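You operate a simulated robot arm through the tools that you are given. There is no shell and no other tool. Be economical: measure what you need, move in short steps, check, and stop when the job is done.

The job below is to be done with a simulated two-armed robot. You get a single attempt, and the scene is never put back.

TASK
Pick up the tall jar labelled "PAINT 1" from the ledge at the gravity table with one hand, pass it to the other hand and put it on the top shelf of the spares rack. Set down upright: tall jar.

It is judged by the outcome, as a careful person would: the job done as asked, and still so three seconds after it is handed in. It fails if anything else is knocked over, pushed out of place, dropped, spilled or broken.

THE ROBOT
Two 7-joint arms with two-finger parallel grippers on one trunk, on a base that drives. Base frame: it is fixed to the floor where the robot stands at the start and does not move with it; the origin is under the middle of the robot, x ahead of it, y to its left, z up. Readings come in cm, degrees, newtons and seconds.
The left shoulder is at the start at [6, 18.9, 115.3], the right one opposite. With the tool pointing down near the work surface each hand reaches from about 10 to 64 cm from the robot's upright axis, wherever it stands, measured 20 degrees to its own side. Places, roughly: top shelf of the spares rack [10, -470, 60]. Payload 3.43 kg a hand.
Tool frame (each hand has its own): the origin (TCP) lies between the finger pads and is the grasp point; the fingertips stand 3 cm ahead of it; z points along the fingers, y is the line along which they close. The gripper opens to 9.4 cm. The fingers are 2.8 cm wide and 1 cm thick; the gripper's body (5 by 9.6 cm) begins 5.5 cm behind the TCP.
Orientation is told as [roll, pitch, yaw] about the base's x, y, z axes, in that order, counted from this pose: with the fingers straight down and closing along the base's y, the tool's x points along the base's -x, its y along +y and its z along -z.

THE INTERFACE
- The arms move only by the tool play_rows. It takes "left_deltas", "right_deltas" or both (then of equal length, played together; a hand with none holds still); each is a list of rows, each a list of 7 numbers: the shift along the base's x, y, z in cm, then the turn, a rotation vector about the base's x, y, z in degrees, then the gripper command, from -1 (shut) to 1 (fully open), values between in proportion. In form: [[x, y, z, wx, wy, wz, claw], ...]. A call has 1 to 10 rows; each row is the pose to reach, as a shift and turn from the pose commanded when the call began. Each row takes 0.2 s and may step no farther than 5 cm and 8.6 degrees from the row before; otherwise, or with a gripper value out of range, the whole call is refused. Where a pose cannot be reached the arm comes as near as it can. A force on the tool above 40 N (or 10 N above the force at the start of the call, whichever is more), or a blocked arm, ends the call early, and 0.2 s more pass. Each finger travels about 15.3 cm/s and halts on what it meets, pressing with about 29 N; the grip force reading is that of the motor and also rises with nothing between the fingers. The clock runs only during rows and for 0.2 s after the last one: add rows that repeat a pose to give the fingers time. The reply holds the time, the measured pose of the TCP, the force on the tool along the base axes, the opening and the grip force, in the units named above and with some noise, with the torque about the TCP (base axes, N m) and any sound that the robot's microphone picked up.
- Cameras (640 x 400 px; columns grow to the right, rows downward): "scene" is now at [0.74, 0.52, 168.6]; the picture's right is [0.09, -1.00, 0.00], its down [-0.86, -0.08, -0.50] and it looks along [0.50, 0.05, -0.86] (base axes); focal length 295 px, centre (320, 200). "left" rides on the left gripper at [7.6, -1.4, -10.2] in its tool frame; the picture's right is [0.18, 0.98, 0.00], its down [-0.75, 0.14, -0.64] and it looks along [-0.63, 0.12, 0.77] (tool axes); focal length 243 px, centre (320, 200). "right" rides on the right gripper at [7.6, 1.4, -10.3] in its tool frame; the picture's right is [-0.18, 0.98, 0.00], its down [-0.75, -0.14, -0.64] and it looks along [-0.63, -0.12, 0.77] (tool axes); focal length 243 px, centre (320, 200). There is no depth. A picture from a camera that has moved, and an enlarged one, comes with that camera's place and axes in the base frame and with its lens.
- grab_frame(camera): a new picture of that camera. It takes no simulated time.
- move_column(by): slides the trunk up (or, below 0, down) by that many cm; the arms and the scene camera ride with it, the base frame stays. It gives what a move gives, with no picture.
- roll_base(legs): drives the robot by 1 to 6 legs, each [ahead, left, turn to the left] in cm, cm and degrees, along the robot's own axes; the way and the turn of a leg run together, so that a leg with both is an arc; at most 150 cm and 180 degrees a leg. The arms and the cameras ride along, it lands a little off, and it stops where it bumps. It gives what a move gives.
- turn_head(pan, tilt): turns the head with the scene camera to pan (to the left, within 86 degrees either way) and tilt (down, from -29 to 69), counted from straight ahead of the robot. It gives what a move gives.
- inspect(camera, box): a new picture of the part [left, top, right, bottom] of that camera's present view, enlarged. It takes no simulated time.
- sign_off(): hands the job in; it is judged then, once.

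Work in short steps. Places have to be worked out from the pictures, the camera data and where the tool is seen: move nearer, look again, correct. Check each grasp and each placing, and mend what went wrong. You have 120 turns and 100 pictures in all, those below and enlarged ones among them. Open the grippers and draw the arms clear of the work before you hand the job in, unless the task says otherwise; then end with one line.

The tools are called after "Call:" as name(argument=value, ...) on one line, values as JSON. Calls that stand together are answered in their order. play_rows: Moves the arms, as the interface text tells. Its arguments: {"type":"object","properties":{"left_deltas":{"type":"array","items":{"type":"array","items":{"type":"number"}}},"right_deltas":{"type":"array","items":{"type":"array","items":{"type":"number"}}}},"required":[]} The other tools are called the same way: move_column (by) slides the trunk up or down; roll_base (legs) drives the base; turn_head (pan, tilt) turns the head that bears the scene camera; grab_frame (camera) takes a picture; inspect (camera, box) takes an enlarged picture of a part of a camera's view; sign_off () hands the job in.

At the start:

```text
t: 0.0
left_position: [24.01, 25.36, 101.27]
left_ee_rot: [0.0, 0.0, 0.1]
left_wrist_force: [-0.6, 0.7, 0.9]
left_moment: [-0.02, 0.02, -0.02]
left_opening: 9.42
left_grip_force: 0.0
right_position: [34.71, -4.08, 101.59]
right_ee_rot: [0.0, 0.0, 0.0]
right_wrist_force: [-0.4, -0.6, 0.1]
right_moment: [0.01, -0.03, -0.01]
right_opening: 9.4
right_grip_force: 0.0
trunk travel left (down, up): [-82.5, 16.5]
robot x, y, heading: [0.44, 0.08, 0.1]
head pan, tilt: [5.2, 59.7]
```

scene: 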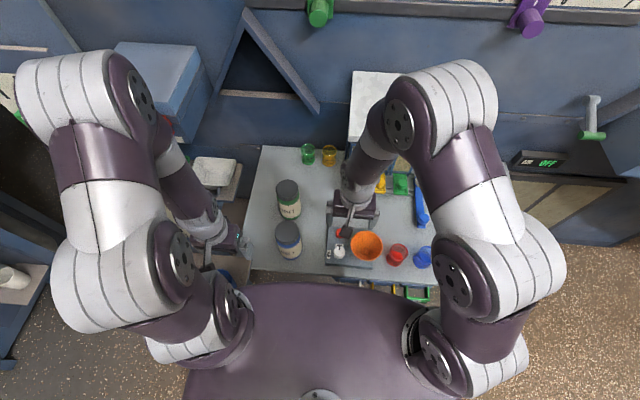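
right: 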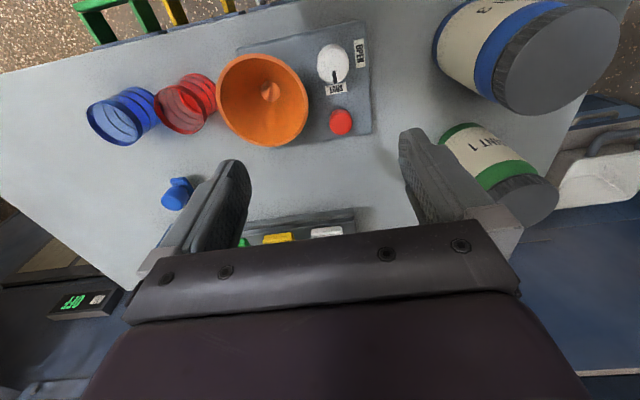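
left: 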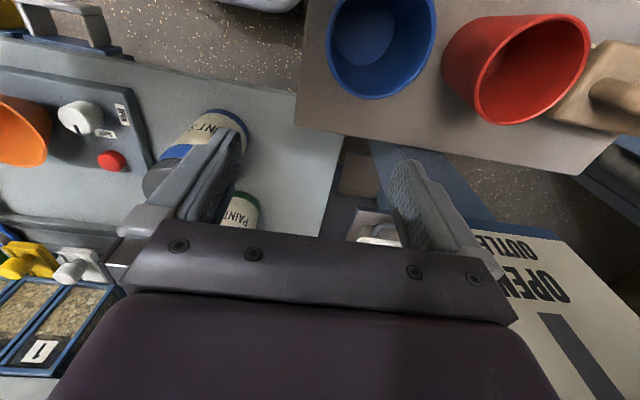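

The scene shows two jars on the table: green banded at (288,198), blue banded at (288,240). I enlarge both to read the labels.

Call:
inspect(camera="scene", box=[230, 140, 390, 280])

Call:
inspect(camera="right", box=[380, 0, 640, 250])

```text
2.86 times, centred on (310, 210) of scene
camera zoom: at [0.74, 0.52, 168.6], right [0.09, -1.0, 0.0], down [-0.86, -0.08, -0.5], along [0.5, 0.05, -0.86], focal length 844 px, centre (349, 171)
```

zoom: 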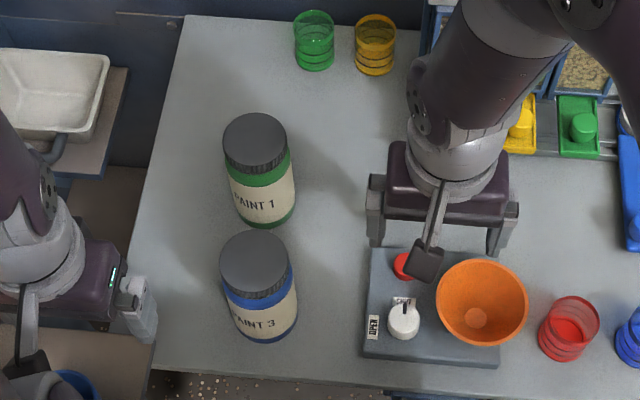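

```text
1.60 times, centred on (510, 125) of right
camera zoom: at [27.07, -2.69, 111.94], right [0.18, 0.98, 0.0], down [0.75, -0.14, 0.64], along [0.63, -0.12, -0.77], focal length 388 px, centre (16, 320)
```

zoom: 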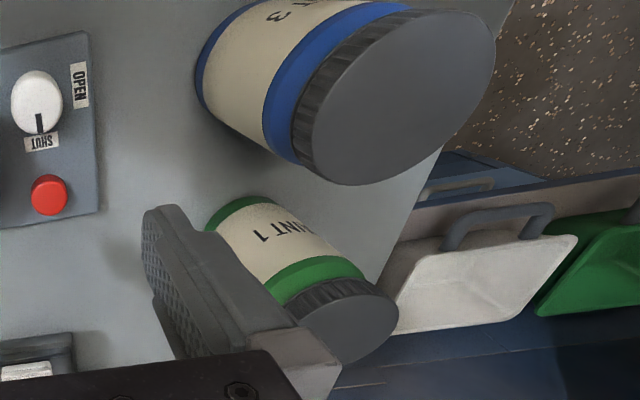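

Green banded jar is PAINT 1; triangulated lid centre ≈ (46.5, 15.0, 94), diameter ≈7, height ≈13–14. Before moving I look toward the rack to plan the handover.

Call:
turn_head(pan=-80, tilt=15)

Call:
grab_frame(camera="scene")

```text
t: 1.6
left_position: [24.02, 25.38, 101.44]
left_ee_rot: [0.0, 0.0, 0.0]
left_wrist_force: [-0.3, 0.0, 0.8]
left_moment: [0.02, -0.01, -0.01]
left_opening: 9.41
left_grip_force: 0.1
right_position: [34.62, -4.16, 101.64]
right_ee_rot: [-0.1, 0.1, 0.0]
right_wrist_force: [0.4, -0.3, -0.9]
right_moment: [0.0, 0.01, 0.02]
right_opening: 9.39
right_grip_force: 0.0
trunk travel left (down, up): [-82.5, 16.5]
robot x, y, heading: [0.35, 0.18, -0.2]
head pan, tilt: [-80.0, 15.0]
```

```text
94 pictures are left
camera scene: at [-4.3, -9.29, 175.19], right [-0.98, -0.17, 0.0], down [-0.05, 0.26, -0.97], along [0.17, -0.95, -0.26], focal length 295 px, centre (320, 200)
```

scene: 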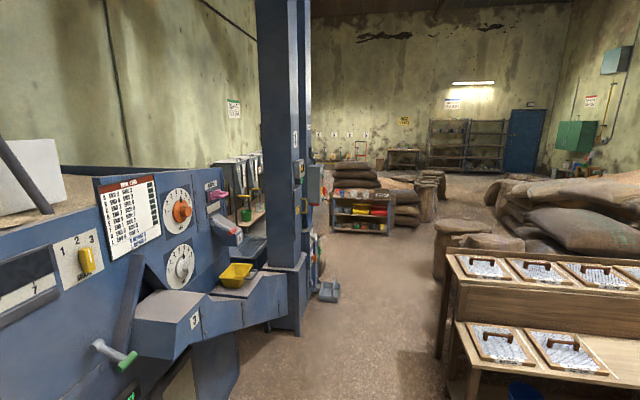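

Call:
inspect(camera="scene", box=[300, 150, 460, 250])

```text
4.00 times, centred on (380, 200) of scene
camera zoom: at [-4.3, -9.29, 175.19], right [-0.98, -0.17, 0.0], down [-0.05, 0.26, -0.97], along [0.17, -0.95, -0.26], focal length 1182 px, centre (80, 200)
```

zoom: 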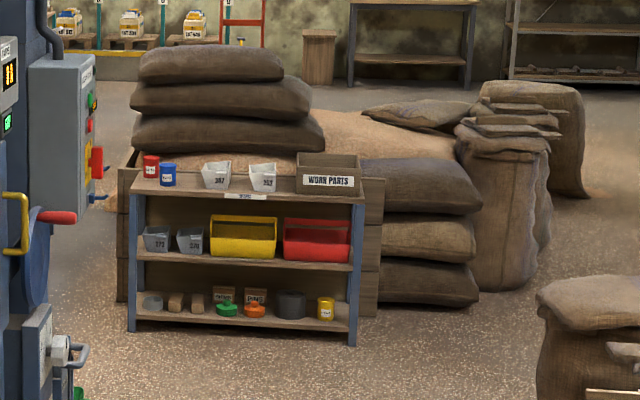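

The rack's top shelf (z≈60) is open above and faces us, with cans, trays and a box on it and free spots. Now I move the right hand aside and the left hand above the jar at a safe height, and look.

Call:
play_rows(left_deltas=[[0, 0, 3, 0, 0, 0, 1], [4, -2, 4, 0, 0, 0, 1], [8, -4, 4, 0, 0, 0, 1], [12, -6, 4, 0, 0, 0, 1], [16, -8, 4, 0, 0, 0, 1], [20, -10, 4, 0, 0, 0, 1], [22.5, -10.4, 4, 0, 0, 0, 1], [22.5, -10.4, 4, 0, 0, 0, 1]], right_deltas=[[0, 0, 3, 0, 0, 0, 1], [-2, -3, 4, 0, 0, 0, 1], [-4, -6, 4, 0, 0, 0, 1], [-6, -9, 4, 0, 0, 0, 1], [-8, -12, 4, 0, 0, 0, 1], [-8, -15, 4, 0, 0, 0, 1], [-8, -15, 4, 0, 0, 0, 1], [-8, -15, 4, 0, 0, 0, 1]])

Call:
turn_head(pan=5, tilt=57)

Call:
grab_frame(camera="scene")

Call:
grab_frame(camera="left")

```text
t: 3.4
left_position: [46.34, 14.95, 105.36]
left_ee_rot: [0.1, 0.0, 0.0]
left_wrist_force: [0.8, 0.6, -0.7]
left_moment: [0.05, 0.0, 0.0]
left_opening: 9.4
left_grip_force: 0.1
right_position: [26.55, -19.15, 105.7]
right_ee_rot: [-0.1, 0.1, 0.0]
right_wrist_force: [-0.2, -0.5, -0.4]
right_moment: [-0.03, 0.03, -0.02]
right_opening: 9.4
right_grip_force: 0.0
trunk travel left (down, up): [-82.5, 16.5]
robot x, y, heading: [0.07, 0.22, -0.1]
head pan, tilt: [-80.0, 15.0]
```

```text
t: 5.0
left_position: [46.38, 15.04, 105.33]
left_ee_rot: [0.1, 0.0, 0.0]
left_wrist_force: [-0.8, -0.3, 0.4]
left_moment: [0.03, 0.0, 0.01]
left_opening: 9.39
left_grip_force: 0.1
right_position: [26.64, -19.05, 105.83]
right_ee_rot: [-0.1, 0.0, 0.0]
right_wrist_force: [-1.2, 0.5, 0.7]
right_moment: [-0.02, 0.01, 0.03]
right_opening: 9.41
right_grip_force: 0.1
trunk travel left (down, up): [-82.5, 16.5]
robot x, y, heading: [0.12, 0.03, -0.0]
head pan, tilt: [5.0, 57.0]
```

```text
92 pictures are left
camera scene: at [1.04, 0.51, 168.93], right [0.09, -1.0, 0.0], down [-0.84, -0.07, -0.54], along [0.54, 0.05, -0.84], focal length 295 px, centre (320, 200)
```

scene: 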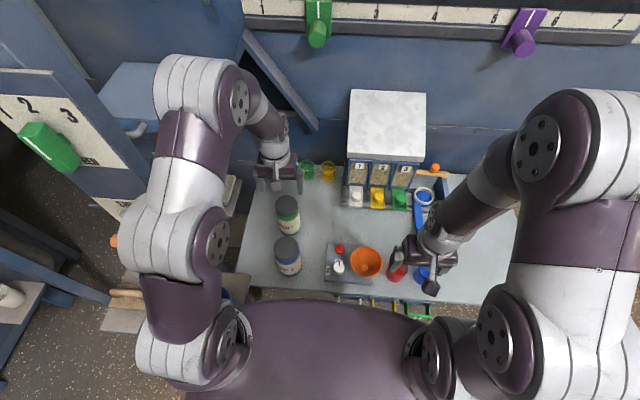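

```text
91 pictures are left
camera left: at [38.7, 13.56, 115.65], right [-0.18, 0.98, 0.0], down [0.75, 0.14, 0.64], along [0.63, 0.12, -0.77], focal length 243 px, centre (320, 200)
```

left: 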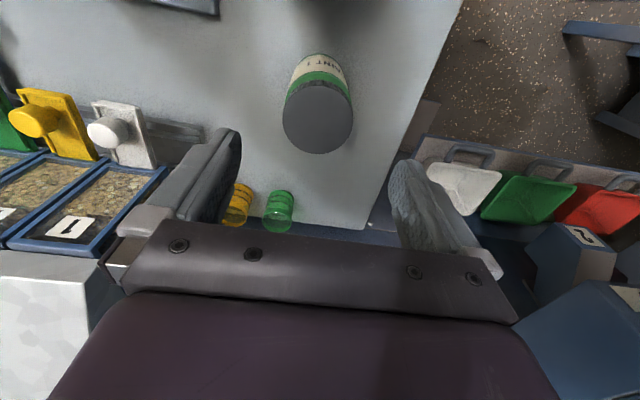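

Lid centre estimate (46.5, 14.7, 94.5), right under the hand. I lower to just above the lid with tips straddling, then check.

Call:
play_rows(left_deltas=[[0, -0.2, -3, 0, 0, 0, 1], [0, -0.2, -6, 0, 0, 0, 1], [0, -0.2, -8, 0, 0, 0, 1], [0, -0.2, -8, 0, 0, 0, 1]])

Call:
grab_frame(camera="left")

Call:
inspect(camera="scene", box=[230, 140, 350, 280])

```text
t: 6.0
left_position: [46.58, 14.67, 97.25]
left_ee_rot: [0.0, 0.0, 0.0]
left_wrist_force: [0.3, 0.0, -0.1]
left_moment: [-0.02, -0.04, 0.0]
left_opening: 9.43
left_grip_force: 0.0
right_position: [26.6, -19.18, 105.8]
right_ee_rot: [0.0, 0.1, -0.1]
right_wrist_force: [-0.1, -0.3, 0.9]
right_moment: [0.0, -0.01, 0.0]
right_opening: 9.4
right_grip_force: 0.2
trunk travel left (down, up): [-82.5, 16.5]
robot x, y, heading: [-0.19, -0.08, -0.0]
head pan, tilt: [5.0, 57.0]
```

```text
90 pictures are left
camera left: at [38.75, 13.37, 107.6], right [-0.18, 0.98, 0.0], down [0.75, 0.14, 0.64], along [0.63, 0.12, -0.77], focal length 243 px, centre (320, 200)
```

left: 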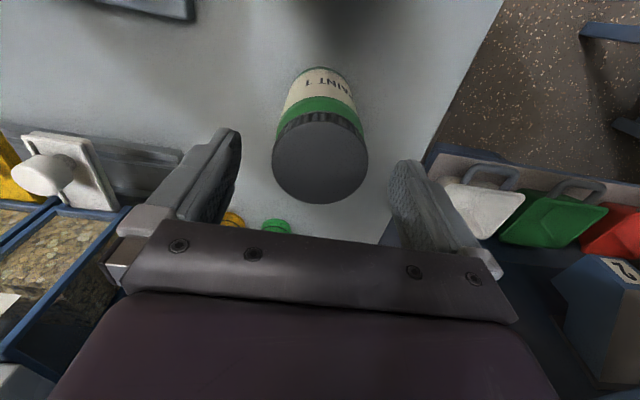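

```text
2.86 times, centred on (290, 210) of scene
camera zoom: at [1.04, 0.5, 168.92], right [0.09, -1.0, 0.0], down [-0.84, -0.07, -0.54], along [0.54, 0.05, -0.84], focal length 844 px, centre (406, 171)
```

zoom: 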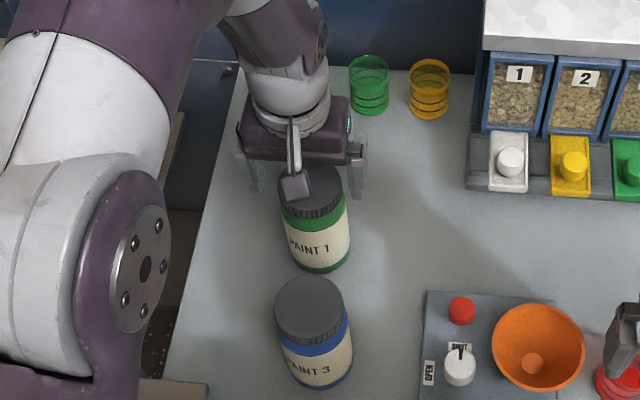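

Refined lid centre: (47.6, 14.9, ~92.5). I shift forward 1 cm, descend to TCP z≈91 and check before closing.

Call:
play_rows(left_deltas=[[1, 0.2, 0, 0, 0, 0, 1], [1, 0.2, -3, 0, 0, 0, 1], [1, 0.2, -5, 0, 0, 0, 1], [1, 0.2, -6.2, 0, 0, 0, 1], [1, 0.2, -6.2, 0, 0, 0, 1]])

Call:
grab_frame(camera="left")

Call:
inspect(camera="scene", box=[230, 140, 350, 280])

```text
t: 7.2
left_position: [47.47, 15.01, 91.19]
left_ee_rot: [-0.1, 0.0, 0.0]
left_wrist_force: [0.5, 0.9, -0.1]
left_moment: [0.0, 0.0, 0.02]
left_opening: 9.39
left_grip_force: 0.0
right_position: [26.55, -19.15, 105.73]
right_ee_rot: [0.0, 0.1, 0.0]
right_wrist_force: [-0.2, 0.5, 0.7]
right_moment: [-0.02, 0.0, 0.0]
right_opening: 9.39
right_grip_force: 0.1
trunk travel left (down, up): [-82.5, 16.5]
robot x, y, heading: [0.14, -0.26, -0.2]
head pan, tilt: [5.0, 57.0]
```

```text
88 pictures are left
camera left: at [39.87, 13.6, 101.51], right [-0.18, 0.98, 0.0], down [0.75, 0.14, 0.64], along [0.63, 0.12, -0.77], focal length 243 px, centre (320, 200)
```

left: 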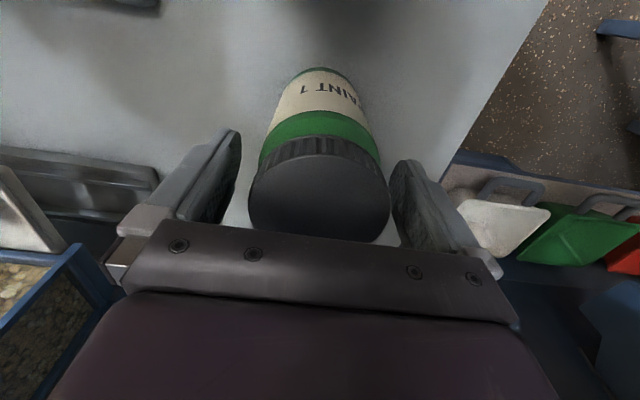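

```text
2.86 times, centred on (290, 210) of scene
camera zoom: at [1.04, 0.51, 168.92], right [0.09, -1.0, 0.0], down [-0.84, -0.07, -0.54], along [0.54, 0.05, -0.84], focal length 844 px, centre (406, 171)
```

zoom: 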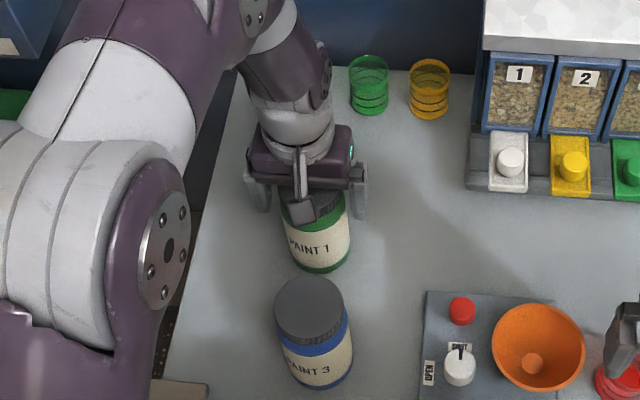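

The lid is centred between the fingers and the lid top is about 1 cm above the TCP. I go down 1 cm more and close.

Call:
play_rows(left_deltas=[[-0.2, 0, -1, 0, 0, 0, 1], [-0.2, 0, -1, 0, 0, 0, 0.3], [-0.2, 0, -1, 0, 0, 0, -0.3], [-0.2, 0, -1, 0, 0, 0, -1], [-0.2, 0, -1, 0, 0, 0, -1], [-0.2, 0, -1, 0, 0, 0, -1]])

Call:
grab_frame(camera="left")

```text
t: 8.6
left_position: [47.33, 15.07, 90.19]
left_ee_rot: [0.0, -0.2, 0.0]
left_wrist_force: [2.6, 3.0, 7.7]
left_moment: [0.19, -0.02, -0.02]
left_opening: 7.12
left_grip_force: 28.9
right_position: [26.61, -19.14, 105.71]
right_ee_rot: [0.0, 0.0, 0.0]
right_wrist_force: [-1.0, -0.5, -0.1]
right_moment: [0.03, 0.03, -0.01]
right_opening: 9.39
right_grip_force: 0.2
trunk travel left (down, up): [-82.5, 16.5]
robot x, y, heading: [-0.09, 0.18, -0.3]
head pan, tilt: [5.0, 57.0]
```

```text
86 pictures are left
camera left: at [39.66, 13.62, 100.6], right [-0.18, 0.98, 0.0], down [0.75, 0.14, 0.64], along [0.63, 0.12, -0.77], focal length 243 px, centre (320, 200)
```

left: 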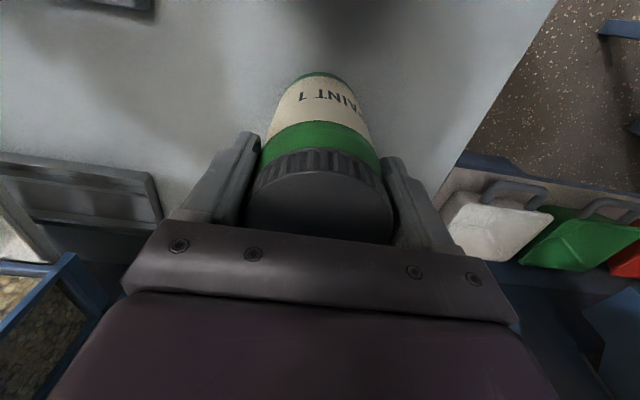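

Gripped (7.1 cm, 29 N). I lift straight up 16 cm in small steps.

Call:
play_rows(left_deltas=[[0, 0, 0.5, 0, 0, 0, -1], [0, 0, 1.5, 0, 0, 0, -1], [0, 0, 3, 0, 0, 0, -1], [0, 0, 5, 0, 0, 0, -1], [0, 0, 7.5, 0, 0, 0, -1], [0, 0, 10, 0, 0, 0, -1], [0, 0, 12.5, 0, 0, 0, -1], [0, 0, 15, 0, 0, 0, -1], [0, 0, 16, 0, 0, 0, -1], [0, 0, 16, 0, 0, 0, -1]])

Call:
grab_frame(camera="left")

Call:
grab_frame(camera="scene")

Call:
grab_frame(camera="right")

```text
t: 10.8
left_position: [47.38, 15.02, 106.14]
left_ee_rot: [0.0, 0.1, 0.1]
left_wrist_force: [-0.2, 0.8, -6.3]
left_moment: [-0.01, 0.07, -0.02]
left_opening: 6.71
left_grip_force: 28.3
right_position: [26.79, -19.13, 105.71]
right_ee_rot: [-0.1, 0.1, 0.0]
right_wrist_force: [-0.2, -0.5, -0.2]
right_moment: [-0.01, 0.05, -0.01]
right_opening: 9.42
right_grip_force: 0.1
trunk travel left (down, up): [-82.5, 16.5]
robot x, y, heading: [-0.01, 0.06, 0.0]
head pan, tilt: [5.0, 57.0]
```

```text
85 pictures are left
camera left: at [39.8, 13.59, 116.59], right [-0.18, 0.98, 0.0], down [0.75, 0.14, 0.64], along [0.63, 0.12, -0.77], focal length 243 px, centre (320, 200)
```

left: 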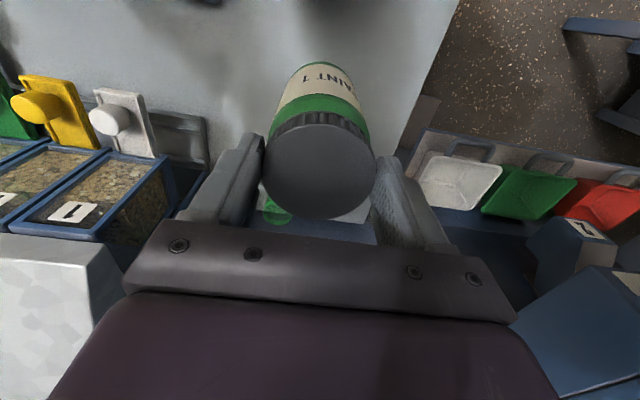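

```text
84 pictures are left
camera scene: at [1.15, 0.54, 168.92], right [0.09, -1.0, 0.0], down [-0.84, -0.07, -0.54], along [0.54, 0.05, -0.84], focal length 295 px, centre (320, 200)
```

scene: 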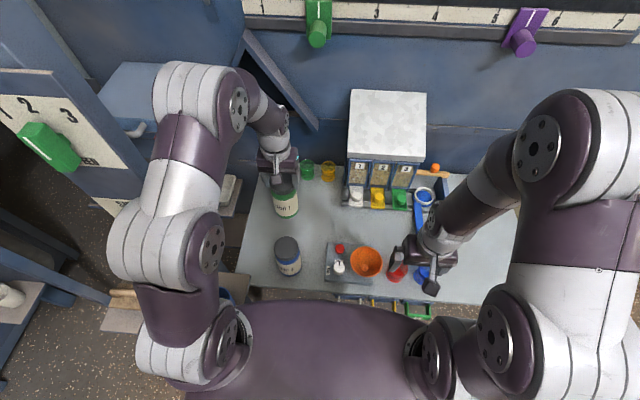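

```text
83 pictures are left
camera right: at [19.1, -17.72, 116.02], right [0.18, 0.98, 0.0], down [0.75, -0.14, 0.64], along [0.63, -0.12, -0.77], focal length 243 px, centre (320, 200)
```

right: 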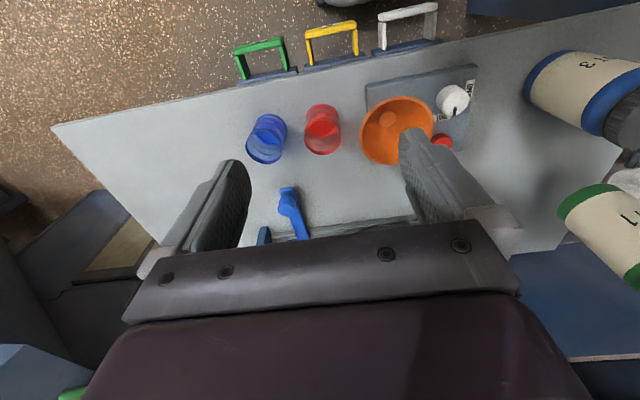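

The jar lifted but it slid down about 3 cm in the grip (opening now 6.7). I inspect how it is held before anything else.

Call:
inspect(camera="left", box=[180, 40, 460, 240])

Call:
inspect(camera="scene", box=[240, 130, 340, 230])

```text
2.00 times, centred on (320, 140) of left
camera zoom: at [39.8, 13.59, 116.59], right [-0.18, 0.98, 0.0], down [0.75, 0.14, 0.64], along [0.63, 0.12, -0.77], focal length 485 px, centre (320, 320)
```

zoom: 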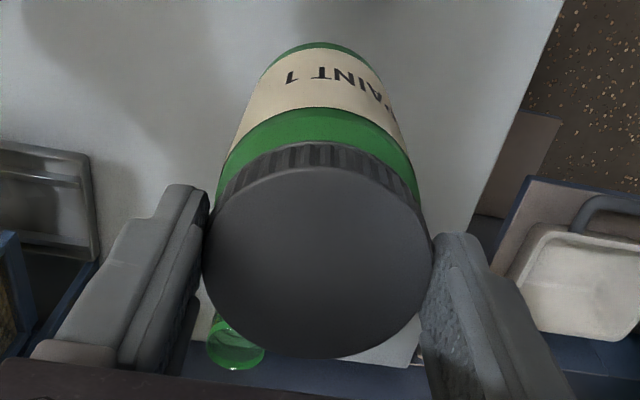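

```text
4.00 times, centred on (290, 180) of scene
camera zoom: at [1.15, 0.54, 168.92], right [0.09, -1.0, 0.0], down [-0.84, -0.07, -0.54], along [0.54, 0.05, -0.84], focal length 1182 px, centre (440, 280)
```

zoom: 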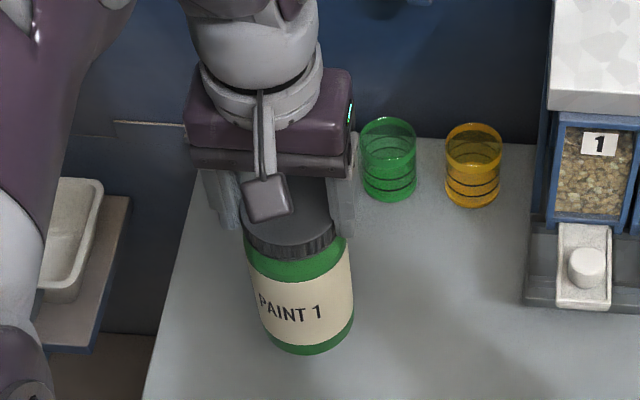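

The lid is only held by the fingertips. I lower it slowly back to the table to regrip deeper.

Call:
play_rows(left_deltas=[[0, 0, -0.5, 0, 0, 0, -1], [0, 0, -1.5, 0, 0, 0, -1], [0, 0, -2.7, 0, 0, 0, -1], [0, 0, -3.9, 0, 0, 0, -1], [0, 0, -5.1, 0, 0, 0, -1], [0, 0, -6.3, 0, 0, 0, -1], [0, 0, -7.5, 0, 0, 0, -1], [0, 0, -8.7, 0, 0, 0, -1], [0, 0, -9.5, 0, 0, 0, -1], [0, 0, -10, 0, 0, 0, -1]])

Call:
inspect(camera="left", box=[180, 40, 460, 240])

Call:
inspect(camera="scene", box=[240, 160, 340, 290])

```text
t: 13.0
left_position: [47.61, 15.01, 96.1]
left_ee_rot: [0.1, 0.0, -0.1]
left_wrist_force: [0.0, -0.7, -6.8]
left_moment: [0.01, 0.02, -0.06]
left_opening: 6.73
left_grip_force: 29.3
right_position: [26.69, -19.1, 105.86]
right_ee_rot: [0.0, 0.0, -0.1]
right_wrist_force: [-0.1, -0.5, 0.4]
right_moment: [0.0, 0.01, -0.03]
right_opening: 9.41
right_grip_force: 0.0
trunk travel left (down, up): [-82.5, 16.5]
robot x, y, heading: [-0.05, -0.1, -0.1]
head pan, tilt: [5.0, 57.0]
```

```text
2.00 times, centred on (320, 140) of left
camera zoom: at [39.77, 13.6, 106.48], right [-0.18, 0.98, 0.0], down [0.75, 0.14, 0.64], along [0.63, 0.12, -0.77], focal length 485 px, centre (320, 320)
```

zoom: 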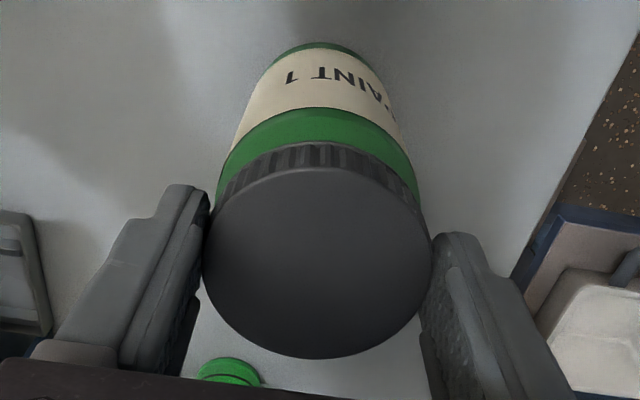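

```text
3.08 times, centred on (290, 225) of scene
camera zoom: at [1.14, 0.53, 168.92], right [0.09, -1.0, 0.0], down [-0.84, -0.07, -0.54], along [0.54, 0.05, -0.84], focal length 909 px, centre (412, 123)
```

zoom: 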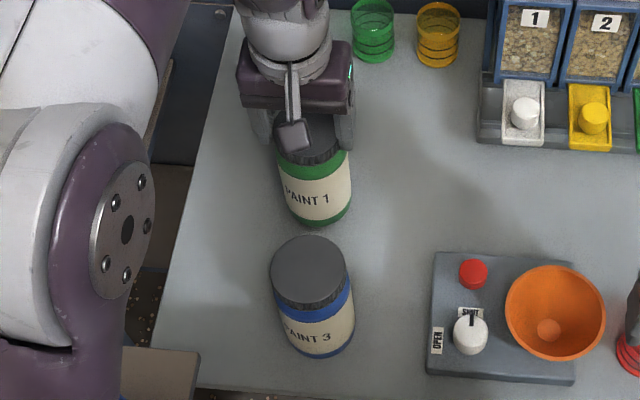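

The jar is now held stably on the lid (6.7 cm; the earlier grip was on the sloped shoulder). Plan: left keeps it vertical by the lid, right takes the body from the front pitched ~28° down. I raise the trunk 10 cm for room.

Call:
move_column(by=10)

Call:
inspect(camera="left", box=[180, 40, 460, 240])

```text
t: 14.3
left_position: [47.43, 15.01, 106.0]
left_ee_rot: [0.0, 0.1, 0.0]
left_wrist_force: [-0.2, -0.3, -5.9]
left_moment: [0.01, 0.02, 0.02]
left_opening: 6.72
left_grip_force: 28.9
right_position: [26.66, -19.21, 115.74]
right_ee_rot: [0.0, 0.0, -0.1]
right_wrist_force: [0.8, -0.4, 0.1]
right_moment: [0.03, 0.0, -0.01]
right_opening: 9.4
right_grip_force: 0.0
trunk travel left (down, up): [-92.5, 6.5]
robot x, y, heading: [0.11, 0.29, 0.0]
head pan, tilt: [5.0, 57.0]
```

```text
2.00 times, centred on (320, 140) of left
camera zoom: at [39.77, 13.6, 116.48], right [-0.18, 0.98, 0.0], down [0.75, 0.14, 0.64], along [0.63, 0.12, -0.77], focal length 485 px, centre (320, 320)
```

zoom: 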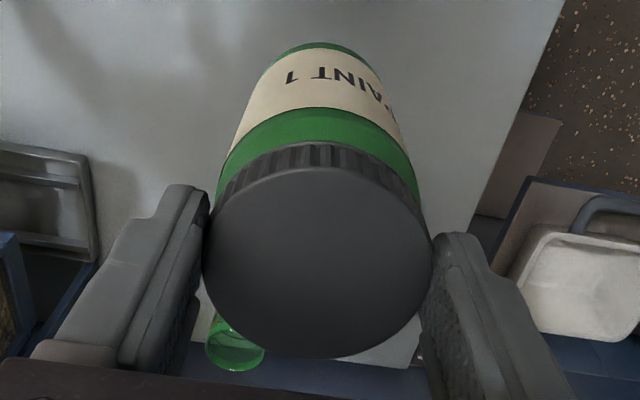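

Stable after the lift. Now I rotate the right hand in place to point forward, 28° down and 20° to the left.

Call:
play_rows(right_deltas=[[0.8, -0.5, 0, 1.3, -7.6, 2.2, 1], [1.6, -1, 0, 2.7, -15.3, 4.5, 1], [2.4, -1.5, 0, 4.0, -23, 6.7, 1], [3.2, -2, 0, 5.4, -30.6, 9, 1], [4, -2.5, 0, 6.7, -38.3, 11.2, 1], [4.8, -3, 0, 8.1, -46, 13.5, 1], [5.6, -3, 0, 9.4, -53.6, 15.7, 1], [6.4, -3, 0, 10.8, -61.3, 18, 1], [6.4, -3, 0, 10.8, -61.3, 18, 1]])

Call:
grab_frame(camera="scene")

Call:
grab_frame(camera="right")

```text
t: 14.9
left_position: [47.37, 15.15, 106.18]
left_ee_rot: [0.0, 0.1, 0.0]
left_wrist_force: [-0.7, 0.5, -5.6]
left_moment: [0.0, 0.04, -0.02]
left_opening: 6.75
left_grip_force: 28.6
right_position: [28.3, -19.71, 116.03]
right_ee_rot: [2.8, -12.3, 3.1]
right_wrist_force: [1.1, -0.9, 6.8]
right_moment: [0.1, 1.07, 0.15]
right_opening: 9.4
right_grip_force: 0.0
right hand out of reach, approached as far as the arm can: row 2, 3
trunk travel left (down, up): [-92.5, 6.5]
robot x, y, heading: [-0.2, -0.06, -0.2]
head pan, tilt: [5.0, 57.0]
stopped in row 3 (right hand): the force on the tool passed its limit (the readings are from after the stop); the commanded pose is now the measured one
```

```text
77 pictures are left
camera scene: at [1.07, 0.54, 178.92], right [0.09, -1.0, 0.0], down [-0.84, -0.07, -0.54], along [0.54, 0.05, -0.84], focal length 295 px, centre (320, 200)
```

scene: 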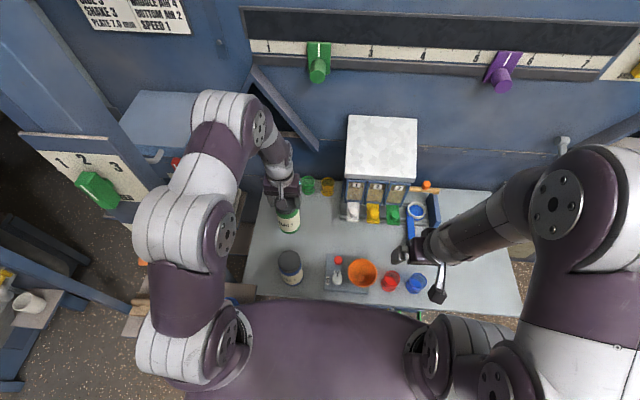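

```text
76 pictures are left
camera right: at [18.55, -19.2, 124.47], right [0.12, 0.99, 0.09], down [0.61, -0.14, 0.78], along [0.78, -0.04, -0.62], focal length 243 px, centre (320, 200)
```

right: 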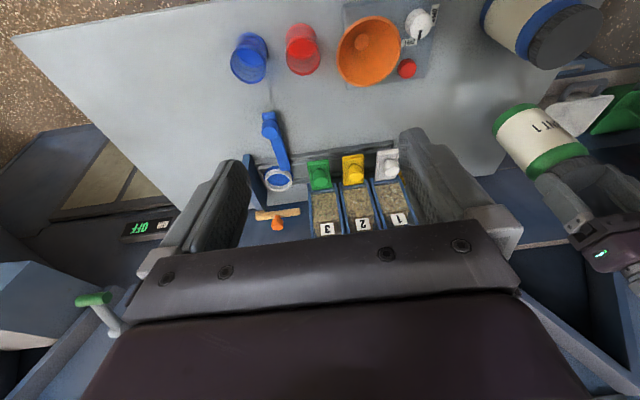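

The right arm cannot pitch forward there; its forearm comes from the right, so pointing left should be natural. I undo the tilt, move outward and begin yawing the hand toward 90°.

Call:
play_rows(right_deltas=[[1, 0, 0, -1.4, 6.1, -1.5, 1], [3, -1, 0, -2.8, 12.3, -3.1, 1], [6, -2, 0, -2.8, 12.3, -3.1, 1], [8, -4, 0, -2.8, 12.3, -3.1, 1], [8, -4, 0, -2.8, 12.3, -3.1, 1]])

Call:
play_rows(right_deltas=[[0, 0, 0, 0, 0, 8.5, 1], [0, 0, 0, 0, 0, 17, 1], [0, 0, 0, 0, 0, 25.5, 1], [0, 0, 0, 0, 0, 34, 1], [0, 0, 0, 0, 0, 42.5, 1], [0, 0, 0, 0, 0, 51, 1], [0, 0, 0, 0, 0, 59.5, 1], [0, 0, 0, 0, 0, 68, 1], [0, 0, 0, 0, 0, 76.5, 1], [0, 0, 0, 0, 0, 85, 1]])

```text
t: 16.1
left_position: [47.35, 15.07, 106.03]
left_ee_rot: [0.1, 0.1, 0.0]
left_wrist_force: [0.3, -0.1, -6.7]
left_moment: [0.01, 0.01, -0.01]
left_opening: 6.69
left_grip_force: 28.4
right_position: [36.27, -23.57, 115.99]
right_ee_rot: [0.3, 0.2, 0.1]
right_wrist_force: [-0.2, -0.6, 0.4]
right_moment: [-0.01, -0.03, 0.01]
right_opening: 9.39
right_grip_force: 0.1
right hand out of reach, approached as far as the arm can: row 2
trunk travel left (down, up): [-92.5, 6.5]
robot x, y, heading: [-0.19, 0.02, 0.2]
head pan, tilt: [5.0, 57.0]
```

```text
t: 18.4
left_position: [47.41, 15.12, 106.11]
left_ee_rot: [0.0, 0.1, 0.0]
left_wrist_force: [-0.1, -0.2, -5.3]
left_moment: [0.03, 0.02, 0.0]
left_opening: 6.73
left_grip_force: 29.3
right_position: [36.31, -23.71, 115.91]
right_ee_rot: [0.3, 0.1, 85.3]
right_wrist_force: [-0.1, 0.3, -0.2]
right_moment: [-0.01, 0.0, 0.03]
right_opening: 9.36
right_grip_force: 0.1
trunk travel left (down, up): [-92.5, 6.5]
robot x, y, heading: [0.14, 0.02, 0.1]
head pan, tilt: [5.0, 57.0]
```

Yaw works. Now I tilt the right hand so the fingers point left (+y), 28° down.

Call:
play_rows(right_deltas=[[0, 0, 0, 7.7, -0.3, 0.6, 1], [0, 0, 0, 15.5, -0.7, 1.1, 1], [0, 0, 0, 23.2, -1.0, 1.7, 1], [0, 0, 0, 31, -1.35, 2.25, 1], [0, 0, 0, 38.7, -1.7, 2.8, 1], [0, 0, 0, 46.4, -2.0, 3.4, 1], [0, 0, 0, 54.2, -2.4, 3.9, 1], [0, 0, 0, 61.9, -2.7, 4.5, 1], [0, 0, 0, 61.9, -2.7, 4.5, 1]])

Call:
grab_frame(camera="scene")

Call:
grab_frame(camera="right")

```text
t: 20.4
left_position: [47.37, 15.09, 106.13]
left_ee_rot: [-0.1, 0.1, 0.1]
left_wrist_force: [-0.2, 0.4, -5.8]
left_moment: [0.0, 0.01, 0.02]
left_opening: 6.7
left_grip_force: 28.8
right_position: [33.52, -20.73, 113.17]
right_ee_rot: [2.8, -51.9, 87.3]
right_wrist_force: [0.5, 0.2, -0.1]
right_moment: [0.0, -0.01, -0.02]
right_opening: 9.39
right_grip_force: 0.1
right hand out of reach, approached as far as the arm can: row 7, 8, 9
trunk travel left (down, up): [-92.5, 6.5]
robot x, y, heading: [-0.22, 0.21, -0.0]
head pan, tilt: [5.0, 57.0]
```

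```text
75 pictures are left
camera scene: at [1.17, 0.54, 178.92], right [0.09, -1.0, 0.0], down [-0.84, -0.07, -0.54], along [0.54, 0.05, -0.84], focal length 295 px, centre (320, 200)
```

scene: 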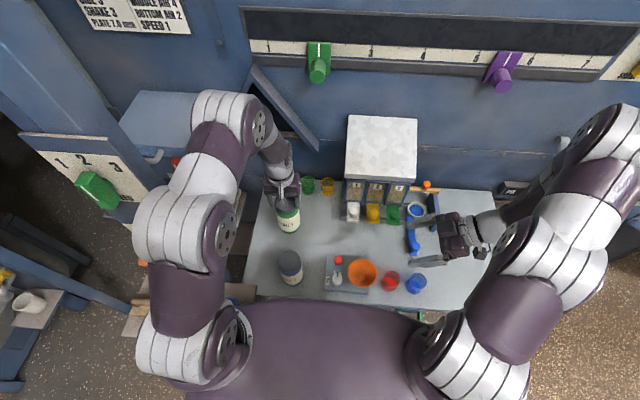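

```text
74 pictures are left
camera right: at [32.05, -33.46, 113.65], right [-0.98, 0.12, 0.17], down [0.17, -0.04, 0.98], along [0.13, 0.99, 0.02], focal length 243 px, centre (320, 200)
```

right: 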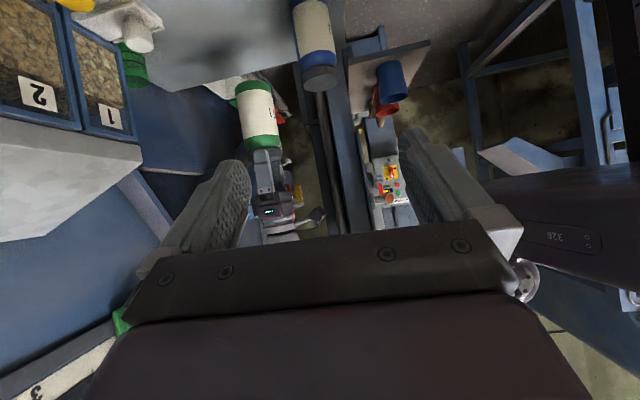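

Nearly there (tilt 52° of 62°); the reach should improve as the hand moves left. I bring the left hand with the jar to about (44, 8, 110) and the right to about (44, -10, 101.5).

Call:
play_rows(left_deltas=[[0, -0.5, 1, 0, 0, 0, -1], [-0.6, -1.5, 2, 0, 0, 0, -1], [-1.2, -2.5, 3, 0, 0, 0, -1], [-1.8, -3.5, 4, 0, 0, 0, -1], [-2.4, -4.5, 4, 0, 0, 0, -1], [-3, -5.5, 4, 0, 0, 0, -1], [-3.4, -6.5, 4, 0, 0, 0, -1], [-3.4, -7, 4, 0, 0, 0, -1], [-3.4, -7, 4, 0, 0, 0, -1]], right_deltas=[[1, 1, -2, 0, 0, 0, 1], [2, 3, -4, 0, 0, 0, 1], [3, 5, -6, 0, 0, 0, 1], [4, 7, -8, 0, 0, 0, 1], [5, 9, -10, 0, 0, 0, 1], [6, 11, -12, 0, 0, 0, 1], [7, 13, -14, 0, 0, 0, 1], [7.7, 13.7, -14.4, 0, 0, 0, 1], [7.7, 13.7, -14.4, 0, 0, 0, 1]])

Call:
grab_frame(camera="scene")

Call:
grab_frame(camera="right")

Call:
grab_frame(camera="left")

```text
t: 22.4
left_position: [44.04, 7.99, 110.14]
left_ee_rot: [0.0, 0.0, 0.0]
left_wrist_force: [-0.4, -0.2, -5.6]
left_moment: [0.03, 0.05, -0.01]
left_opening: 6.69
left_grip_force: 29.2
right_position: [41.16, -7.14, 98.98]
right_ee_rot: [2.8, -52.0, 87.3]
right_wrist_force: [0.3, 0.9, -0.1]
right_moment: [-0.01, -0.02, 0.03]
right_opening: 9.36
right_grip_force: 0.0
trunk travel left (down, up): [-92.5, 6.5]
robot x, y, heading: [0.07, 0.14, 0.0]
head pan, tilt: [5.0, 57.0]
```

```text
73 pictures are left
camera scene: at [1.12, 0.52, 178.92], right [0.09, -1.0, 0.0], down [-0.84, -0.07, -0.54], along [0.54, 0.05, -0.84], focal length 295 px, centre (320, 200)
```

scene: 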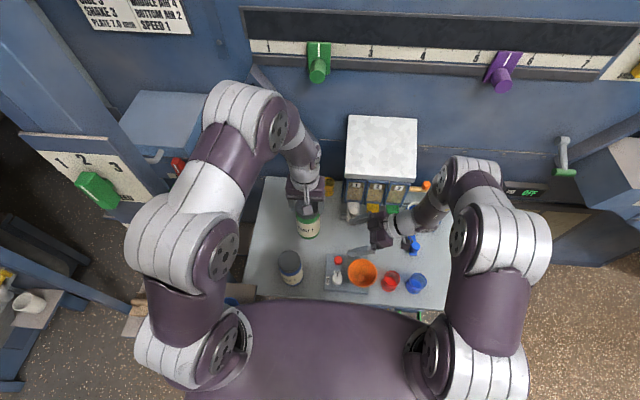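

```text
72 pictures are left
camera right: at [39.64, -19.93, 99.32], right [-0.98, 0.12, 0.17], down [0.17, -0.04, 0.98], along [0.13, 0.99, 0.02], focal length 243 px, centre (320, 200)
```

right: 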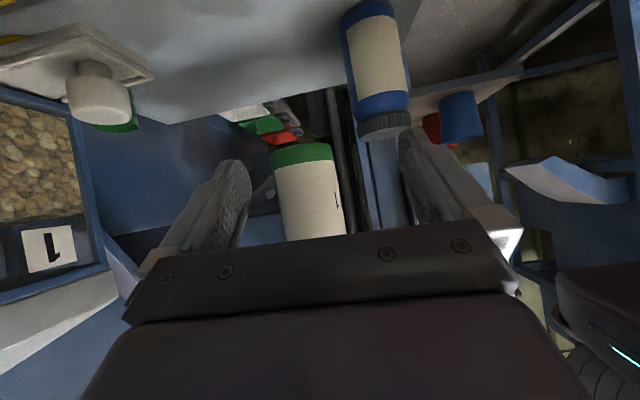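

```text
71 pictures are left
camera left: at [36.27, 6.59, 120.58], right [-0.18, 0.98, 0.0], down [0.75, 0.14, 0.64], along [0.63, 0.12, -0.77], focal length 243 px, centre (320, 200)
```

left: 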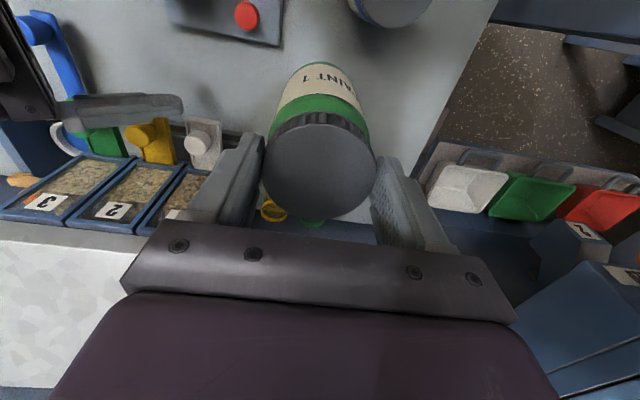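

The baseline was the measured pose. Right approach is 38° down; the jar stands at x≈44, y≈8, z 94.5–108.4. I flatten the tilt by 11° and line up at (44, -5, 101.2).

Call:
play_rows(right_deltas=[[1.5, 0.5, 1.2, 5.5, -0.9, 0, 1], [2.85, 2, 2.2, 11, -1.7, 0, 1], [2.85, 2, 2.2, 11, -1.7, 0, 1], [2.85, 2, 2.2, 11, -1.7, 0, 1]])

Call:
grab_frame(camera="right")

```text
t: 23.4
left_position: [43.96, 8.07, 110.28]
left_ee_rot: [0.1, 0.1, 0.0]
left_wrist_force: [0.0, -0.5, -5.5]
left_moment: [0.01, -0.01, 0.02]
left_opening: 6.73
left_grip_force: 28.7
right_position: [43.57, -4.83, 100.83]
right_ee_rot: [1.7, -54.4, 87.8]
right_wrist_force: [1.3, 0.5, 0.1]
right_moment: [0.02, -0.02, 0.03]
right_opening: 9.4
right_grip_force: 0.1
right hand out of reach, approached as far as the arm can: row 1, 2, 3, 4
trunk travel left (down, up): [-92.5, 6.5]
robot x, y, heading: [-0.1, 0.01, -0.1]
head pan, tilt: [5.0, 57.0]
```

```text
70 pictures are left
camera right: at [41.96, -17.58, 100.54], right [-0.98, 0.12, 0.17], down [0.16, -0.09, 0.98], along [0.13, 0.99, 0.07], focal length 243 px, centre (320, 200)
```

right: 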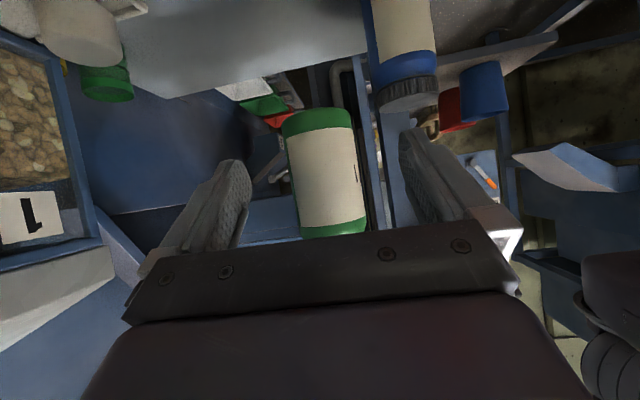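

The wrist limit leaves it 36° down, which still works if the jar sits 1.5 cm toward the fingertips. I center x on 44.1 and approach partway to y≈2.

Call:
play_rows(right_deltas=[[0.55, 2, -0.4, 0, 0, 0, 1], [0.55, 4, -0.4, 0, 0, 0, 1], [0.55, 6, -0.4, 0, 0, 0, 1], [0.55, 7, -0.4, 0, 0, 0, 1], [0.55, 7, -0.4, 0, 0, 0, 1]])

Call:
grab_frame(camera="right")

Call:
inspect(camera="scene", box=[270, 160, 410, 270])

Call:
grab_frame(camera="left")

```text
t: 24.6
left_position: [44.11, 7.98, 110.14]
left_ee_rot: [0.0, 0.2, 0.0]
left_wrist_force: [1.1, 0.2, -5.9]
left_moment: [0.0, 0.05, 0.0]
left_opening: 6.7
left_grip_force: 29.1
right_position: [44.06, 2.15, 100.52]
right_ee_rot: [1.6, -54.5, 87.9]
right_wrist_force: [0.2, -0.5, -0.2]
right_moment: [-0.02, -0.02, 0.0]
right_opening: 9.43
right_grip_force: 0.1
trunk travel left (down, up): [-92.5, 6.5]
robot x, y, heading: [-0.05, 0.1, -0.1]
head pan, tilt: [5.0, 57.0]
```

```text
69 pictures are left
camera right: at [42.45, -10.57, 100.22], right [-0.98, 0.12, 0.16], down [0.15, -0.09, 0.98], along [0.14, 0.99, 0.07], focal length 243 px, centre (320, 200)
```

right: 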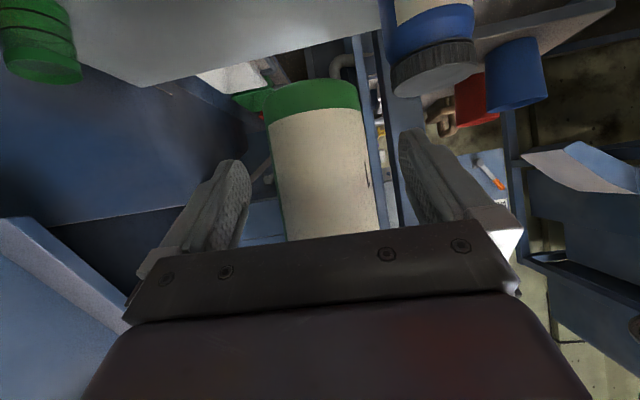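

```text
3.64 times, centred on (340, 215) of scene
camera zoom: at [1.16, 0.48, 178.92], right [0.09, -1.0, 0.0], down [-0.84, -0.07, -0.54], along [0.54, 0.05, -0.84], focal length 1074 px, centre (247, 146)
```

zoom: 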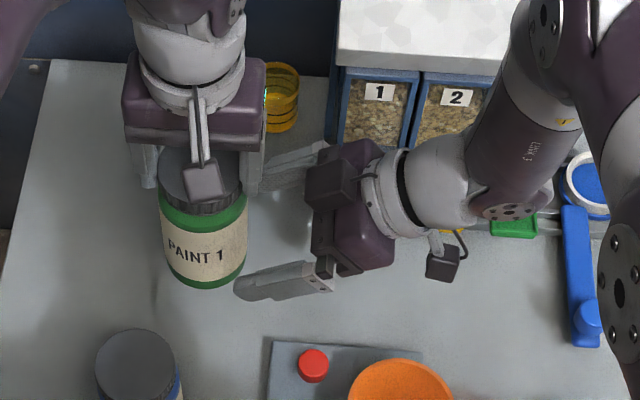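

```text
67 pictures are left
camera left: at [36.3, 6.58, 120.58], right [-0.18, 0.98, 0.0], down [0.75, 0.14, 0.64], along [0.63, 0.12, -0.77], focal length 243 px, centre (320, 200)
```

left: 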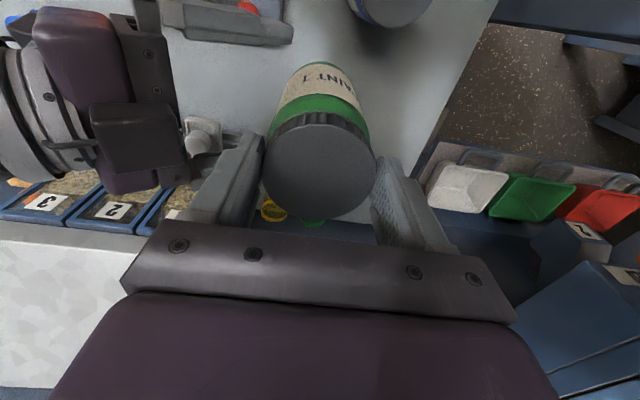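

The gripper has a bump on its upper side that would hit the lid at this pitch, so I need the hand flatter. I back the right hand off and raise both hands 12 cm, nearer shoulder height, to see whether it can flatten there.

Call:
play_rows(left_deltas=[[0, 0, 0.5, 0, 0, 0, -1], [0, 0, 1.5, 0, 0, 0, -1], [0, 0, 3, 0, 0, 0, -1], [0, 0, 4.5, 0, 0, 0, -1], [0, 0, 6, 0, 0, 0, -1], [0, 0, 7.5, 0, 0, 0, -1], [0, 0, 9, 0, 0, 0, -1], [0, 0, 10.5, 0, 0, 0, -1], [0, 0, 11.5, 0, 0, 0, -1], [0, 0, 12, 0, 0, 0, -1]], right_deltas=[[0, -2, 0, 0, 0, 0, 1], [0, -4, 0, 0, 0, 0, 1], [0, -6, 0, 0, 0, 0, 1], [0, -8, 2, 0, 0, 0, 1], [0, -8, 4, 0, 0, 0, 1], [0, -8, 6, 0, 0, 0, 1], [0, -8, 8, 0, 0, 0, 1], [0, -8, 10, 0, 0, 0, 1], [0, -8, 12, 0, 0, 0, 1], [0, -8, 12, 0, 0, 0, 1]])

Call:
play_rows(right_deltas=[[0, 0, 0, 5, 0, 0, 1], [0, 0, 0, 10, 0, 0, 1], [0, 0, 0, 15, 0, 0, 1], [0, 0, 0, 20, 0, 0, 1], [0, 0, 0, 20, 0, 0, 1]])

```text
t: 26.8
left_position: [43.98, 7.95, 122.18]
left_ee_rot: [0.0, 0.0, 0.0]
left_wrist_force: [0.4, 0.6, -6.5]
left_moment: [0.0, 0.04, 0.01]
left_opening: 6.7
left_grip_force: 28.8
right_position: [41.69, -5.54, 110.55]
right_ee_rot: [1.4, -54.0, 87.8]
right_wrist_force: [-0.5, -0.5, 0.3]
right_moment: [0.01, 0.03, 0.02]
right_opening: 9.39
right_grip_force: 0.1
right hand out of reach, approached as far as the arm can: row 6, 7, 8, 9, 10
trunk travel left (down, up): [-92.5, 6.5]
robot x, y, heading: [-0.04, -0.12, -0.2]
head pan, tilt: [5.0, 57.0]
```

```text
t: 27.9
left_position: [44.04, 7.93, 122.23]
left_ee_rot: [0.0, 0.1, 0.1]
left_wrist_force: [0.2, 0.1, -6.7]
left_moment: [0.03, 0.02, 0.0]
left_opening: 6.7
left_grip_force: 29.1
right_position: [41.75, -5.51, 110.49]
right_ee_rot: [1.4, -54.1, 87.9]
right_wrist_force: [-0.7, 0.8, 1.3]
right_moment: [-0.01, -0.01, 0.01]
right_opening: 9.38
right_grip_force: 0.1
right hand out of reach, approached as far as the arm can: row 1, 2, 3, 4, 5
trunk travel left (down, up): [-92.5, 6.5]
robot x, y, heading: [-0.0, -0.16, 0.3]
head pan, tilt: [5.0, 57.0]
```

Raising made it worse. I try the other roll instead (camera side up): back off and roll the right hand about its own axis.

Call:
play_rows(right_deltas=[[0, -4, -1, 0, 0, 0, 1], [0, -8, -2, 0, 0, 0, 1], [0, -10, -3, 0, 6.9, -5.0, 1], [0, -10, -3, 0, 13.8, -10, 1], [0, -10, -3, 0, 20.7, -15, 1], [0, -10, -3, 0, 27.5, -20, 1], [0, -10, -3, 0, 34.4, -25, 1], [0, -10, -3, 0, 41.3, -30, 1], [0, -10, -3, 0, 48.2, -35, 1], [0, -10, -3, 0, 55, -40, 1]])

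Call:
play_rows(right_deltas=[[0, 0, 0, 0, 6.9, -5.0, 1], [0, 0, 0, 0, 13.8, -10, 1], [0, 0, 0, 0, 20.7, -15, 1], [0, 0, 0, 0, 27.5, -20, 1], [0, 0, 0, 0, 34.4, -25, 1], [0, 0, 0, 0, 41.3, -30, 1], [0, 0, 0, 0, 48.2, -35, 1], [0, 0, 0, 0, 55, -40, 1], [0, 0, 0, 0, 62, -45, 1], [0, 0, 0, 0, 68.8, -50, 1]])

```text
t: 30.1
left_position: [44.0, 7.89, 122.25]
left_ee_rot: [0.0, 0.0, 0.0]
left_wrist_force: [0.0, -0.2, -5.8]
left_moment: [-0.01, 0.02, -0.02]
left_opening: 6.72
left_grip_force: 29.1
right_position: [39.72, -14.42, 106.82]
right_ee_rot: [51.2, -19.0, 14.2]
right_wrist_force: [0.6, 0.0, 0.0]
right_moment: [-0.01, 0.0, 0.0]
right_opening: 9.37
right_grip_force: 0.0
right hand out of reach, approached as far as the arm can: row 1, 2, 3, 4, 5, 6, 7, 8, 9, 10
trunk travel left (down, up): [-92.5, 6.5]
robot x, y, heading: [-0.28, 0.3, 0.3]
head pan, tilt: [5.0, 57.0]
```

```text
t: 32.4
left_position: [44.04, 7.89, 122.2]
left_ee_rot: [0.0, 0.2, 0.0]
left_wrist_force: [0.6, 0.4, -5.6]
left_moment: [-0.01, 0.02, -0.02]
left_opening: 6.7
left_grip_force: 28.8
right_position: [39.58, -14.4, 106.75]
right_ee_rot: [30.1, 46.5, -51.1]
right_wrist_force: [-0.1, 0.6, -0.3]
right_moment: [-0.02, -0.01, 0.0]
right_opening: 9.42
right_grip_force: 0.2
trunk travel left (down, up): [-92.5, 6.5]
robot x, y, heading: [-0.1, 0.32, -0.0]
head pan, tilt: [5.0, 57.0]
```

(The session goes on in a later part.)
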